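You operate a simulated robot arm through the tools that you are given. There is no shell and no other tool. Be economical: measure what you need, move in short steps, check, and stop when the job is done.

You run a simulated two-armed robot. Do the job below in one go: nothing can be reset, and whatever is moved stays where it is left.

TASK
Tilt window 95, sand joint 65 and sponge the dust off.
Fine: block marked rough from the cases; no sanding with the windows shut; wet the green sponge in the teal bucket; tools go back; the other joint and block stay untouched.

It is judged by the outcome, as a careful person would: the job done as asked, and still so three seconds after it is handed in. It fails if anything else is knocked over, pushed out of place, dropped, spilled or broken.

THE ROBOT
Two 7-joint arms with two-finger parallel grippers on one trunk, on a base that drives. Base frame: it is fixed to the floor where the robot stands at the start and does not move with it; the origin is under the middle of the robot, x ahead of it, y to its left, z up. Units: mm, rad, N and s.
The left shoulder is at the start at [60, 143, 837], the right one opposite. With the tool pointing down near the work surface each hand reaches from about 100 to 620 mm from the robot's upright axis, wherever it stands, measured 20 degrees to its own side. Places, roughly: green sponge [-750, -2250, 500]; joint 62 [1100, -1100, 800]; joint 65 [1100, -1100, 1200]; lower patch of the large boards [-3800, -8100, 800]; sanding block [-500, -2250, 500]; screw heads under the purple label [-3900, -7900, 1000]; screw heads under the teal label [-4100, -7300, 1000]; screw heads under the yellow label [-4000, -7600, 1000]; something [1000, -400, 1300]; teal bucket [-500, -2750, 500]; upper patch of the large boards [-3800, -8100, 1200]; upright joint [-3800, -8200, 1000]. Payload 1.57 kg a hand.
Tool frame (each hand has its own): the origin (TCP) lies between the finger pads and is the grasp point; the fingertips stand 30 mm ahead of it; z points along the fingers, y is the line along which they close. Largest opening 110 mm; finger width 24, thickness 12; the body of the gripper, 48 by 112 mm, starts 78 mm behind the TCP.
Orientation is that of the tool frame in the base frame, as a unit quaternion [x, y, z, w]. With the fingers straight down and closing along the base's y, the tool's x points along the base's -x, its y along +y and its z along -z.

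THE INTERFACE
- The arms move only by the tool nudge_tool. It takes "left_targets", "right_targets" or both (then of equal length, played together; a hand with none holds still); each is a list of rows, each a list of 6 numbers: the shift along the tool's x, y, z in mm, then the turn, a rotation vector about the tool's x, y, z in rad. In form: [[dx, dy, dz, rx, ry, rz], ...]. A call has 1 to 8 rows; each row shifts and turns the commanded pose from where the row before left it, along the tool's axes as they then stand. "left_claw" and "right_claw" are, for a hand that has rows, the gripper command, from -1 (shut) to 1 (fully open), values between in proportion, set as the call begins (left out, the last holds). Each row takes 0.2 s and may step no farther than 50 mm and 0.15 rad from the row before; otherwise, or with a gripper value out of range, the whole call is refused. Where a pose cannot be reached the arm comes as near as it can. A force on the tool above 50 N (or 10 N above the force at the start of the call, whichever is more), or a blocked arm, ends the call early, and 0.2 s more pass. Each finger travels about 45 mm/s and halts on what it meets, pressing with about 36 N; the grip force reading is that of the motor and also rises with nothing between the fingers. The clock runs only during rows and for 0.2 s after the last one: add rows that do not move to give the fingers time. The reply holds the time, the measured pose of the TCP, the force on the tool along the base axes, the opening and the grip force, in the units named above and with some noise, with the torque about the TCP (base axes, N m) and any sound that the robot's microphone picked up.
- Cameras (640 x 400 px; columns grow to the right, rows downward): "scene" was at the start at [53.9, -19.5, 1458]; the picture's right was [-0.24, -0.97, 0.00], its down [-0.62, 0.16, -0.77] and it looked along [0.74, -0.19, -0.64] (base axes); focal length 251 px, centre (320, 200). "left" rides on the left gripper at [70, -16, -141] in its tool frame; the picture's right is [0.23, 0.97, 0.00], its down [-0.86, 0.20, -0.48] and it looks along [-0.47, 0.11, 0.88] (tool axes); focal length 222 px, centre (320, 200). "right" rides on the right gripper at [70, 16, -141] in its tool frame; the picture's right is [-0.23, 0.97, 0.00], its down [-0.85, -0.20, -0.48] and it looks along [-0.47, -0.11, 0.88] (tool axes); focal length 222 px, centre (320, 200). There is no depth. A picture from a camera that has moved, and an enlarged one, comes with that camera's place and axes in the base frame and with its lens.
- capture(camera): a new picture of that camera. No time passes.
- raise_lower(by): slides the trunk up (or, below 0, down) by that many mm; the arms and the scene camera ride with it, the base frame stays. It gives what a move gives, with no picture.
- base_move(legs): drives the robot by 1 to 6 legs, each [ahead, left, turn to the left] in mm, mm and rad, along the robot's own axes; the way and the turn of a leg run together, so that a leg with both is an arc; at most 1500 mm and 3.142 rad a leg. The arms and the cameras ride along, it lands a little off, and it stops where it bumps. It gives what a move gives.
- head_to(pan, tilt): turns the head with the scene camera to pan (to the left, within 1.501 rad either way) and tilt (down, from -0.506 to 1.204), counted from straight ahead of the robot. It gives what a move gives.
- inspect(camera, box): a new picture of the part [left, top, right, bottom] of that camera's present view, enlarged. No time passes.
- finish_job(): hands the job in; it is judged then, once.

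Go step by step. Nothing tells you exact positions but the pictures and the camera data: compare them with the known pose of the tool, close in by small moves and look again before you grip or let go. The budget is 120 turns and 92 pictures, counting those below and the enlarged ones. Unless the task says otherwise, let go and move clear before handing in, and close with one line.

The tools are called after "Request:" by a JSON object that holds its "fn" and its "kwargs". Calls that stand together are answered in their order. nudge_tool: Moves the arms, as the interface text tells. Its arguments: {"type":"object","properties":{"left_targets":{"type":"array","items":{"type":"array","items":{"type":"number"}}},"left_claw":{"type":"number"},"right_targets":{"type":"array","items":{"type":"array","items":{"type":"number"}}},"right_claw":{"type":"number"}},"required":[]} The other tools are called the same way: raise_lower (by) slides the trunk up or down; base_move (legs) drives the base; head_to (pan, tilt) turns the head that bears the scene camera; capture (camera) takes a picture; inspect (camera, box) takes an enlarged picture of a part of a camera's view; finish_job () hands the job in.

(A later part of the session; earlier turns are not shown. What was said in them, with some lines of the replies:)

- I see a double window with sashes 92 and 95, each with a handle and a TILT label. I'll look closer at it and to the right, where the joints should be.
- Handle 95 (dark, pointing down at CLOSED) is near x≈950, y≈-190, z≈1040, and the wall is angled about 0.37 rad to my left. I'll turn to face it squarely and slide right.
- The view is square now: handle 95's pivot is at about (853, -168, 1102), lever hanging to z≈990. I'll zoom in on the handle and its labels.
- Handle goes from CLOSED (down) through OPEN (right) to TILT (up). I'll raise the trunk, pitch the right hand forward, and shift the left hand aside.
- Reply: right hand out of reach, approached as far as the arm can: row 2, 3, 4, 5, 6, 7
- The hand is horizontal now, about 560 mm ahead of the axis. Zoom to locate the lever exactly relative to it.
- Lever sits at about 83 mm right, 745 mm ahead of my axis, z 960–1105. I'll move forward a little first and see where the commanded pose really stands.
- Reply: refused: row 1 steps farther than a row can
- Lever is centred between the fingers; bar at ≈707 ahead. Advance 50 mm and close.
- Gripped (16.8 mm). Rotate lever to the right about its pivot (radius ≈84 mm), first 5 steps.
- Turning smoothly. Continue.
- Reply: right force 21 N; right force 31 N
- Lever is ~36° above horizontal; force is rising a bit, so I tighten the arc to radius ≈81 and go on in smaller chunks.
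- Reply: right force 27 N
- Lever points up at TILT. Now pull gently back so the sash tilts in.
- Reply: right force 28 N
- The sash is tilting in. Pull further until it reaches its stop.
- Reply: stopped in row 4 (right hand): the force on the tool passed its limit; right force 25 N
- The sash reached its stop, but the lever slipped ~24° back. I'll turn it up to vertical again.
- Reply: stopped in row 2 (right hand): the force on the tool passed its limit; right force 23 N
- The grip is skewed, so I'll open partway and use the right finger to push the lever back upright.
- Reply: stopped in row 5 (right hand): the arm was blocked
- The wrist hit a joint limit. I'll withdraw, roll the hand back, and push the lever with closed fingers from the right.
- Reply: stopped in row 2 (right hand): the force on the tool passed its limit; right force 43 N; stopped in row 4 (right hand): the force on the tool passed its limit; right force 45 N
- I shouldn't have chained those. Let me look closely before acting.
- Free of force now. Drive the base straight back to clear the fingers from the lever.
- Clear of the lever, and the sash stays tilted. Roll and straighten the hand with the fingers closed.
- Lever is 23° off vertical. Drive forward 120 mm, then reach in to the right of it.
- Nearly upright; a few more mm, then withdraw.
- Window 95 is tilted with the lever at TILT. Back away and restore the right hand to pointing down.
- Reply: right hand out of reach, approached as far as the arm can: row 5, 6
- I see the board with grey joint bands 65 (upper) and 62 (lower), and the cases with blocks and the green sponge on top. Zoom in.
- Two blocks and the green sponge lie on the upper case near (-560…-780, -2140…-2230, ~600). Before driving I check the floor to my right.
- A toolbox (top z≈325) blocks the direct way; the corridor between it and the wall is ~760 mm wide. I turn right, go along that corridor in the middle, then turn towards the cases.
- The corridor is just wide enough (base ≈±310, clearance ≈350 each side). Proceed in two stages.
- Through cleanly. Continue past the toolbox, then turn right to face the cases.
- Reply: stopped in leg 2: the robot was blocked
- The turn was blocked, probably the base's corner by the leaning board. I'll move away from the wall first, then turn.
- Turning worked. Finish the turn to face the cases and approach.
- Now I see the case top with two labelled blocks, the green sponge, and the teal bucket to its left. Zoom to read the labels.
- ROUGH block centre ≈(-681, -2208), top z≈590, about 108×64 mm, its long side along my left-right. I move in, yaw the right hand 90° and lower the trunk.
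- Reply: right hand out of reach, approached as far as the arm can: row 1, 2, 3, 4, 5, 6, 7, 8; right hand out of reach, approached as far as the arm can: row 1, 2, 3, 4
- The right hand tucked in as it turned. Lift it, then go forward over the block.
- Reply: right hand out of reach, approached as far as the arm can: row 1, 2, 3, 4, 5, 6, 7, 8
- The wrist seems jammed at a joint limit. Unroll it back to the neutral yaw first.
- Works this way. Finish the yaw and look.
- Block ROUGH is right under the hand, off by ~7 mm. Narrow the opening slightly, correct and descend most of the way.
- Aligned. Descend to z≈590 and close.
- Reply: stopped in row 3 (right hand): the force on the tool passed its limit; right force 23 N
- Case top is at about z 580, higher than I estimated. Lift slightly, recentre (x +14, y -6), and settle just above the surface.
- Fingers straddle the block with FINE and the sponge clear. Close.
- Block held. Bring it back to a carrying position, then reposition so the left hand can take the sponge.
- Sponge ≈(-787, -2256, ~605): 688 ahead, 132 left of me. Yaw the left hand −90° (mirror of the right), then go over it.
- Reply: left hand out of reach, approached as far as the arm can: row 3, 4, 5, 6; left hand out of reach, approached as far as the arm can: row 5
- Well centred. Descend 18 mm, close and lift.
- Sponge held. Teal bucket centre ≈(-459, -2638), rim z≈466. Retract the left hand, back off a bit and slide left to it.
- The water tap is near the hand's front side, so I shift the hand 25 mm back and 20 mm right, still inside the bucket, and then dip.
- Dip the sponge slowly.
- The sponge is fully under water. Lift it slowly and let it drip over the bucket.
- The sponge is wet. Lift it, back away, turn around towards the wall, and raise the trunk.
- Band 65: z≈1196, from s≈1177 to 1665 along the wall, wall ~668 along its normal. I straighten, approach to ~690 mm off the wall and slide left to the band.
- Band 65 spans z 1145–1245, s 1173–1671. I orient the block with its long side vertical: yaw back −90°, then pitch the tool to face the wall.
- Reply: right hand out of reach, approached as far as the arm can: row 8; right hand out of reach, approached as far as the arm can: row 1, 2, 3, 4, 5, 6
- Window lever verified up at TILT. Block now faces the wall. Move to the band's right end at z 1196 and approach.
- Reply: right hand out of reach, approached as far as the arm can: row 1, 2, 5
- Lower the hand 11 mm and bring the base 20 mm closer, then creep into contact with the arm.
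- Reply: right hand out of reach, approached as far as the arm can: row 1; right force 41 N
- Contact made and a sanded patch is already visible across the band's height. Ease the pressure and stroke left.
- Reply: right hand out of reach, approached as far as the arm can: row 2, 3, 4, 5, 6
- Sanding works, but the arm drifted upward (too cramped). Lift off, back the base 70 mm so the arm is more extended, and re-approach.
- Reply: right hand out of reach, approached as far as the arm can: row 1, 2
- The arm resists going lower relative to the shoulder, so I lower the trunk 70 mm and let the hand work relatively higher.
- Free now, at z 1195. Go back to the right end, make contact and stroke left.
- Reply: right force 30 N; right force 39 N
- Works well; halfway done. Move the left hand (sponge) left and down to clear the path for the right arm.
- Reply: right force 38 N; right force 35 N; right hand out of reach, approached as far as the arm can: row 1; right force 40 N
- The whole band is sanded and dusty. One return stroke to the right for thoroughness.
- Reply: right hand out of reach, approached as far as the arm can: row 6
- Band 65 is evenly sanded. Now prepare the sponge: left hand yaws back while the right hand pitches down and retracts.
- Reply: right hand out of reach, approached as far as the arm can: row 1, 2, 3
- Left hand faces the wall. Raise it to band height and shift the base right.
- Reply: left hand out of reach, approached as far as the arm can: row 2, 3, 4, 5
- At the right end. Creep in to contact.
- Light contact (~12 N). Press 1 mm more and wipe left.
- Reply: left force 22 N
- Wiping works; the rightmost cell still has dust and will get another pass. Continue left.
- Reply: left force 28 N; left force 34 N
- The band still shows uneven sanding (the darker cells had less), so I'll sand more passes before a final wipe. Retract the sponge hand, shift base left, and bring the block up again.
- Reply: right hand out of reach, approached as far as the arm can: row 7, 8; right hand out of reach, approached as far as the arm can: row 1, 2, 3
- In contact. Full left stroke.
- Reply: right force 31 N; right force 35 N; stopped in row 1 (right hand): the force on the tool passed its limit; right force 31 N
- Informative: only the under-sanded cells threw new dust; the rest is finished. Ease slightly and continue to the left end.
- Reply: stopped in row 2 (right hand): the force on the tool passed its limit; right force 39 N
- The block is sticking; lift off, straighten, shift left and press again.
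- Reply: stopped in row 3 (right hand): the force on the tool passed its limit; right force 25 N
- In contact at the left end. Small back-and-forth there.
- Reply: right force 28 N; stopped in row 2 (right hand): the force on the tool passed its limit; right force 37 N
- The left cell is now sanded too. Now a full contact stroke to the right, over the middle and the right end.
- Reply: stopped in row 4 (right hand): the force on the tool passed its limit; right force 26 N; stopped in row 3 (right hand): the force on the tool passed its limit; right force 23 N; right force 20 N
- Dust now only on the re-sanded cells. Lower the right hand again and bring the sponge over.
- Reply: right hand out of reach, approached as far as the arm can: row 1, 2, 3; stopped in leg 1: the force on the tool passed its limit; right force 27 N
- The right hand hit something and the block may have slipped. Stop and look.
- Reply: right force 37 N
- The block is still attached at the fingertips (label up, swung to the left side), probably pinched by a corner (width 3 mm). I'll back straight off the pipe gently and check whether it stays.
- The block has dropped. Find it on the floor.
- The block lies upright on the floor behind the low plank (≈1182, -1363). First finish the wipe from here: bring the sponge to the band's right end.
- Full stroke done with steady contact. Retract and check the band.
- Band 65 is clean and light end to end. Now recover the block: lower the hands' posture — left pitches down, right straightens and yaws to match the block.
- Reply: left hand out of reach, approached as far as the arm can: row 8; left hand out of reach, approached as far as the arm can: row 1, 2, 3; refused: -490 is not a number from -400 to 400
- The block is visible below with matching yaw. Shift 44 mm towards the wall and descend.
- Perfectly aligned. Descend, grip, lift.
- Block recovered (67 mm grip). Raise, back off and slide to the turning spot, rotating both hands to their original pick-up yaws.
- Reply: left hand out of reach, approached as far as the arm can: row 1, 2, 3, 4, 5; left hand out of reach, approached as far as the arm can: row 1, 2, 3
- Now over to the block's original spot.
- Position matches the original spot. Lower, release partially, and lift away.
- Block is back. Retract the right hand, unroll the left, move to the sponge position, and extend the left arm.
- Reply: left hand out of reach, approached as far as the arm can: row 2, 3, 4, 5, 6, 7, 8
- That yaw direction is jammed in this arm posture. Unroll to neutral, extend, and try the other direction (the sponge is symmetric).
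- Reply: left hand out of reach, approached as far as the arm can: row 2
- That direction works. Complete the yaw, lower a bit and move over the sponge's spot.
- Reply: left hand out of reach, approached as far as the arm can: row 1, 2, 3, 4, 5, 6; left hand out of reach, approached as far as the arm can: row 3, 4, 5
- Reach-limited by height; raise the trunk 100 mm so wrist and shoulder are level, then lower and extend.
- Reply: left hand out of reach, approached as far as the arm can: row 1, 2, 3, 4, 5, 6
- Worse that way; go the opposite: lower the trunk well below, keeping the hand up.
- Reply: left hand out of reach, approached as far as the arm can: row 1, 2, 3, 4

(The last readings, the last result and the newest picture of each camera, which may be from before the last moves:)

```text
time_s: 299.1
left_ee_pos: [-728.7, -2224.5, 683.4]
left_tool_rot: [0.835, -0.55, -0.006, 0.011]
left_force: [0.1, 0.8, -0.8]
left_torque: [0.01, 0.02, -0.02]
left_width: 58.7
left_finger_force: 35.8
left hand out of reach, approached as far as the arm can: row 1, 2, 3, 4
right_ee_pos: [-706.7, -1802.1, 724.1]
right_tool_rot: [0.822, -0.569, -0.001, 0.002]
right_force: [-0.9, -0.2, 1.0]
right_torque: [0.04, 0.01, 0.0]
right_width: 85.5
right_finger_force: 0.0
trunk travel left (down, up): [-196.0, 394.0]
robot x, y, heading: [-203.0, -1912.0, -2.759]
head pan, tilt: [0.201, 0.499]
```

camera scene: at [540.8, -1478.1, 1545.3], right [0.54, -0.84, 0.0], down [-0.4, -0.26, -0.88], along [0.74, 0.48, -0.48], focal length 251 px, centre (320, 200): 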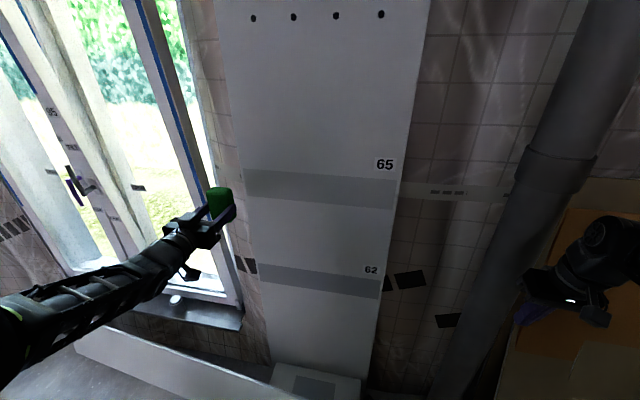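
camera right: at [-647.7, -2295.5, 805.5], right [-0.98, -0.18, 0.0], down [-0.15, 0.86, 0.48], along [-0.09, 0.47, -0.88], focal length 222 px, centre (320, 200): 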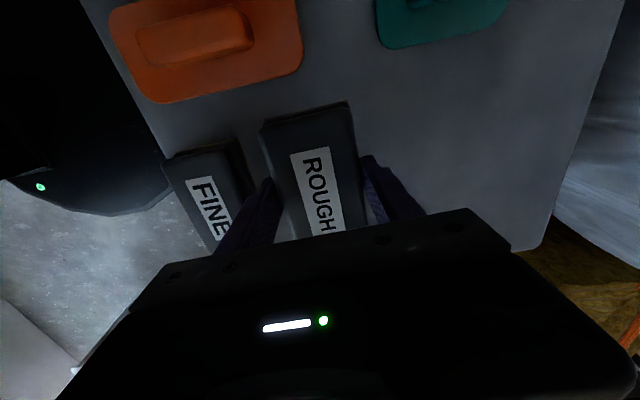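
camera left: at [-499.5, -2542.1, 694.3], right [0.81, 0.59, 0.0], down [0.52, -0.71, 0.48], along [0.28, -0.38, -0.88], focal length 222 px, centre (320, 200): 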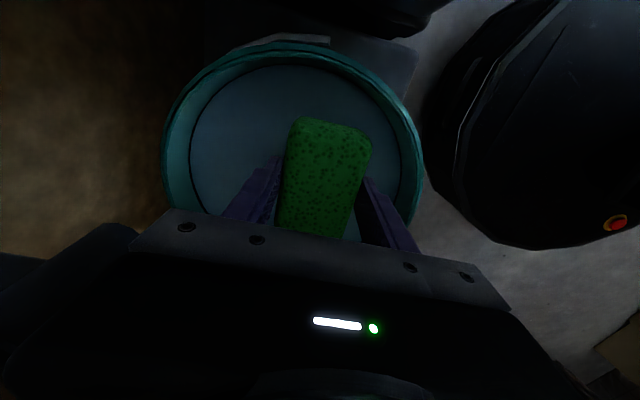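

Reach in this arm posture stays ~610 mm, so I tilt the hand forward 0.4 rad to gain reach.

Request:
{"fn": "nudge_tool", "kwargs": {"left_targets": [[0, 0, -10, -0.13, 0, 0], [0, 0, 0, -0.13, 0, 0], [0, 0, 0, -0.13, 0, 0], [0.5, 20.6, 8.7, 0, 0, 0], [0.5, 20.6, 8.7, 0, 0, 0], [0.5, 20.6, 8.7, 0, 0, 0]]}}

Request:
{"fn": "capture", "kwargs": {"camera": "left"}}

```text
time_s: 300.4
left_ee_pos: [-789.1, -2252.8, 694.3]
left_tool_rot: [0.817, -0.539, -0.112, 0.171]
left_force: [-0.1, -0.1, 0.0]
left_torque: [0.0, -0.01, 0.02]
left_width: 58.5
left_finger_force: 36.6
right_ee_pos: [-707.0, -1802.0, 723.9]
right_tool_rot: [0.823, -0.568, -0.001, 0.001]
right_force: [0.3, -0.3, 0.3]
right_torque: [0.02, 0.0, 0.03]
right_width: 85.4
right_finger_force: 0.1
trunk travel left (down, up): [-196.0, 394.0]
robot x, y, heading: [-200.6, -1914.1, -2.759]
head pan, tilt: [0.201, 0.499]
```

```text
1 pictures are left
camera left: at [-697.1, -2288.5, 816.8], right [-0.73, -0.56, 0.39], down [-0.33, 0.79, 0.52], along [-0.6, 0.25, -0.76], focal length 222 px, centre (320, 200)
```

left: 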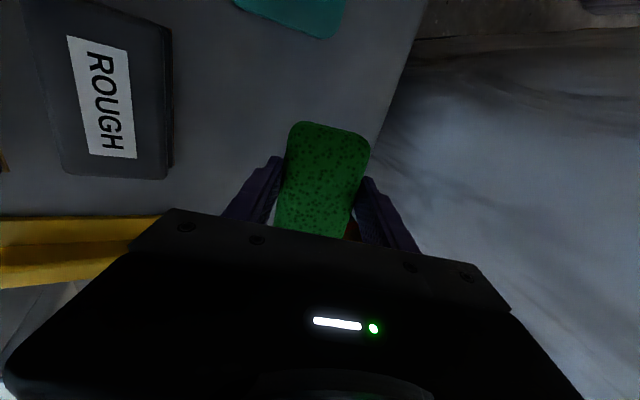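

Exactly over the spot with the tilt. Lower to touch, release, and lift straight up.

Request:
{"fn": "nudge_tool", "kwargs": {"left_targets": [[0, -15.2, 15.3, 0, 0, 0], [0, -7.8, 18.4, 0, 0, 0], [0, -6, 14, 0, 0, 0], [0, -2, 5, 0, 0, 0], [0, -1.2, 2.8, 0, 0, 0]]}}

```text
time_s: 301.6
left_ee_pos: [-782.5, -2250.5, 634.9]
left_tool_rot: [0.815, -0.54, -0.114, 0.176]
left_force: [-0.3, 0.8, 31.1]
left_torque: [-1.01, -0.72, -0.01]
left_width: 58.7
left_finger_force: 36.6
right_ee_pos: [-705.6, -1801.5, 725.7]
right_tool_rot: [0.822, -0.569, -0.001, 0.002]
right_force: [0.1, 0.4, 0.0]
right_torque: [-0.04, 0.0, -0.02]
right_width: 85.3
right_finger_force: 0.2
trunk travel left (down, up): [-196.0, 394.0]
robot x, y, heading: [-202.5, -1914.4, -2.76]
head pan, tilt: [0.201, 0.499]
```

Request:
{"fn": "nudge_tool", "kwargs": {"left_claw": 0.8, "left_targets": [[0, 0.8, -1.8, 0, 0, 0], [0, 0, 0, 0, 0, 0], [0, 0, 0, 0, 0, 0], [0, 0, 0, 0, 0, 0]]}}

Request:
{"fn": "nudge_tool", "kwargs": {"left_targets": [[0, 7.8, -18.4, 0, 0, 0], [0, 15.6, -36.8, 0, 0, 0], [0, 15.6, -36.8, 0, 0, 0], [0, -20, -20, 0, 0, 0], [0, -40, -20, 0, 0, 0]]}}

Request:
{"fn": "capture", "kwargs": {"camera": "left"}}

```text
time_s: 302.6
left_ee_pos: [-782.6, -2249.3, 630.6]
left_tool_rot: [0.817, -0.539, -0.111, 0.171]
left_force: [-0.5, -0.9, 1.6]
left_torque: [-0.01, 0.0, 0.04]
left_width: 97.6
left_finger_force: 0.0
right_ee_pos: [-707.1, -1801.2, 724.4]
right_tool_rot: [0.823, -0.568, -0.001, 0.002]
right_force: [0.4, -0.3, -0.4]
right_torque: [0.01, -0.01, -0.02]
right_width: 85.4
right_finger_force: 0.0
trunk travel left (down, up): [-196.0, 394.0]
robot x, y, heading: [-204.7, -1918.1, -2.758]
head pan, tilt: [0.201, 0.499]
```

```text
time_s: 303.9
left_ee_pos: [-715.2, -2220.0, 745.3]
left_tool_rot: [0.818, -0.538, -0.11, 0.17]
left_force: [0.4, 0.1, -0.1]
left_torque: [0.0, -0.01, -0.01]
left_width: 98.9
left_finger_force: 0.0
right_ee_pos: [-707.8, -1803.1, 723.1]
right_tool_rot: [0.822, -0.569, 0.0, 0.001]
right_force: [0.4, -0.2, -0.6]
right_torque: [0.01, -0.02, 0.0]
right_width: 85.3
right_finger_force: 0.0
trunk travel left (down, up): [-196.0, 394.0]
robot x, y, heading: [-202.9, -1916.4, -2.761]
head pan, tilt: [0.201, 0.499]
```

```text
0 pictures are left
camera left: at [-623.2, -2257.3, 868.5], right [-0.73, -0.56, 0.39], down [-0.33, 0.79, 0.52], along [-0.6, 0.25, -0.76], focal length 222 px, centre (320, 200)
```

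left: 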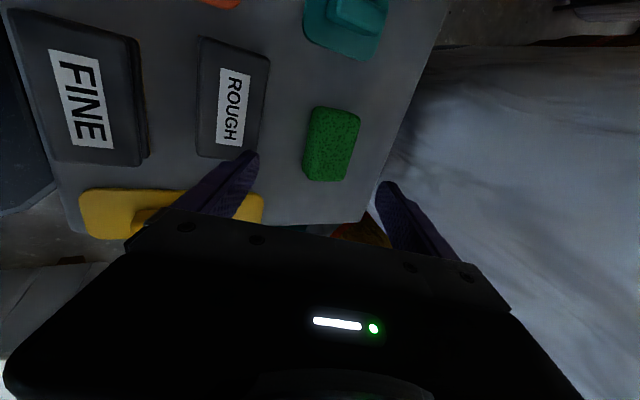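

Sponge and ROUGH block lie flat in their places, FINE untouched. Move clear and hand in.

Request:
{"fn": "nudge_tool", "kwargs": {"left_targets": [[0, 15, -36, 0, 0, 0], [0, 15, -36, 0, 0, 0]]}}

Request:
{"fn": "base_move", "kwargs": {"legs": [[-350, 0, 0]]}}

Request:
{"fn": "finish_job", "kwargs": {}}

```text
time_s: 304.4
left_ee_pos: [-715.8, -2220.1, 821.6]
left_tool_rot: [0.817, -0.539, -0.111, 0.17]
left_force: [-0.1, 0.4, 0.1]
left_torque: [-0.03, -0.04, 0.02]
left_width: 98.9
left_finger_force: 0.0
right_ee_pos: [-707.2, -1802.2, 723.4]
right_tool_rot: [0.823, -0.569, -0.001, 0.001]
right_force: [1.2, 0.8, -0.5]
right_torque: [-0.01, 0.01, 0.02]
right_width: 85.3
right_finger_force: 0.0
trunk travel left (down, up): [-196.0, 394.0]
robot x, y, heading: [-205.5, -1914.2, -2.76]
head pan, tilt: [0.201, 0.499]
```

```text
time_s: 306.7
left_ee_pos: [-387.3, -2089.6, 823.3]
left_tool_rot: [0.818, -0.538, -0.111, 0.171]
left_force: [0.2, 0.8, -0.3]
left_torque: [-0.01, -0.01, 0.03]
left_width: 99.2
left_finger_force: 0.1
right_ee_pos: [-379.4, -1669.6, 722.4]
right_tool_rot: [0.823, -0.568, -0.001, 0.0]
right_force: [-0.7, 0.5, 0.0]
right_torque: [-0.02, 0.0, 0.01]
right_width: 85.1
right_finger_force: 0.1
trunk travel left (down, up): [-196.0, 394.0]
robot x, y, heading: [122.8, -1785.4, -2.753]
head pan, tilt: [0.201, 0.499]
```

```text
The job is handed in.
```

Window 95 is tilted, joint 65 is sanded and sponged clean, and both tools are back on the case. The rough block was knocked from my grip against the pipe and fell behind the low plank; I picked it up and put it back, with no damage visible in the pictures. Joint 62 and the FINE block were not touched.
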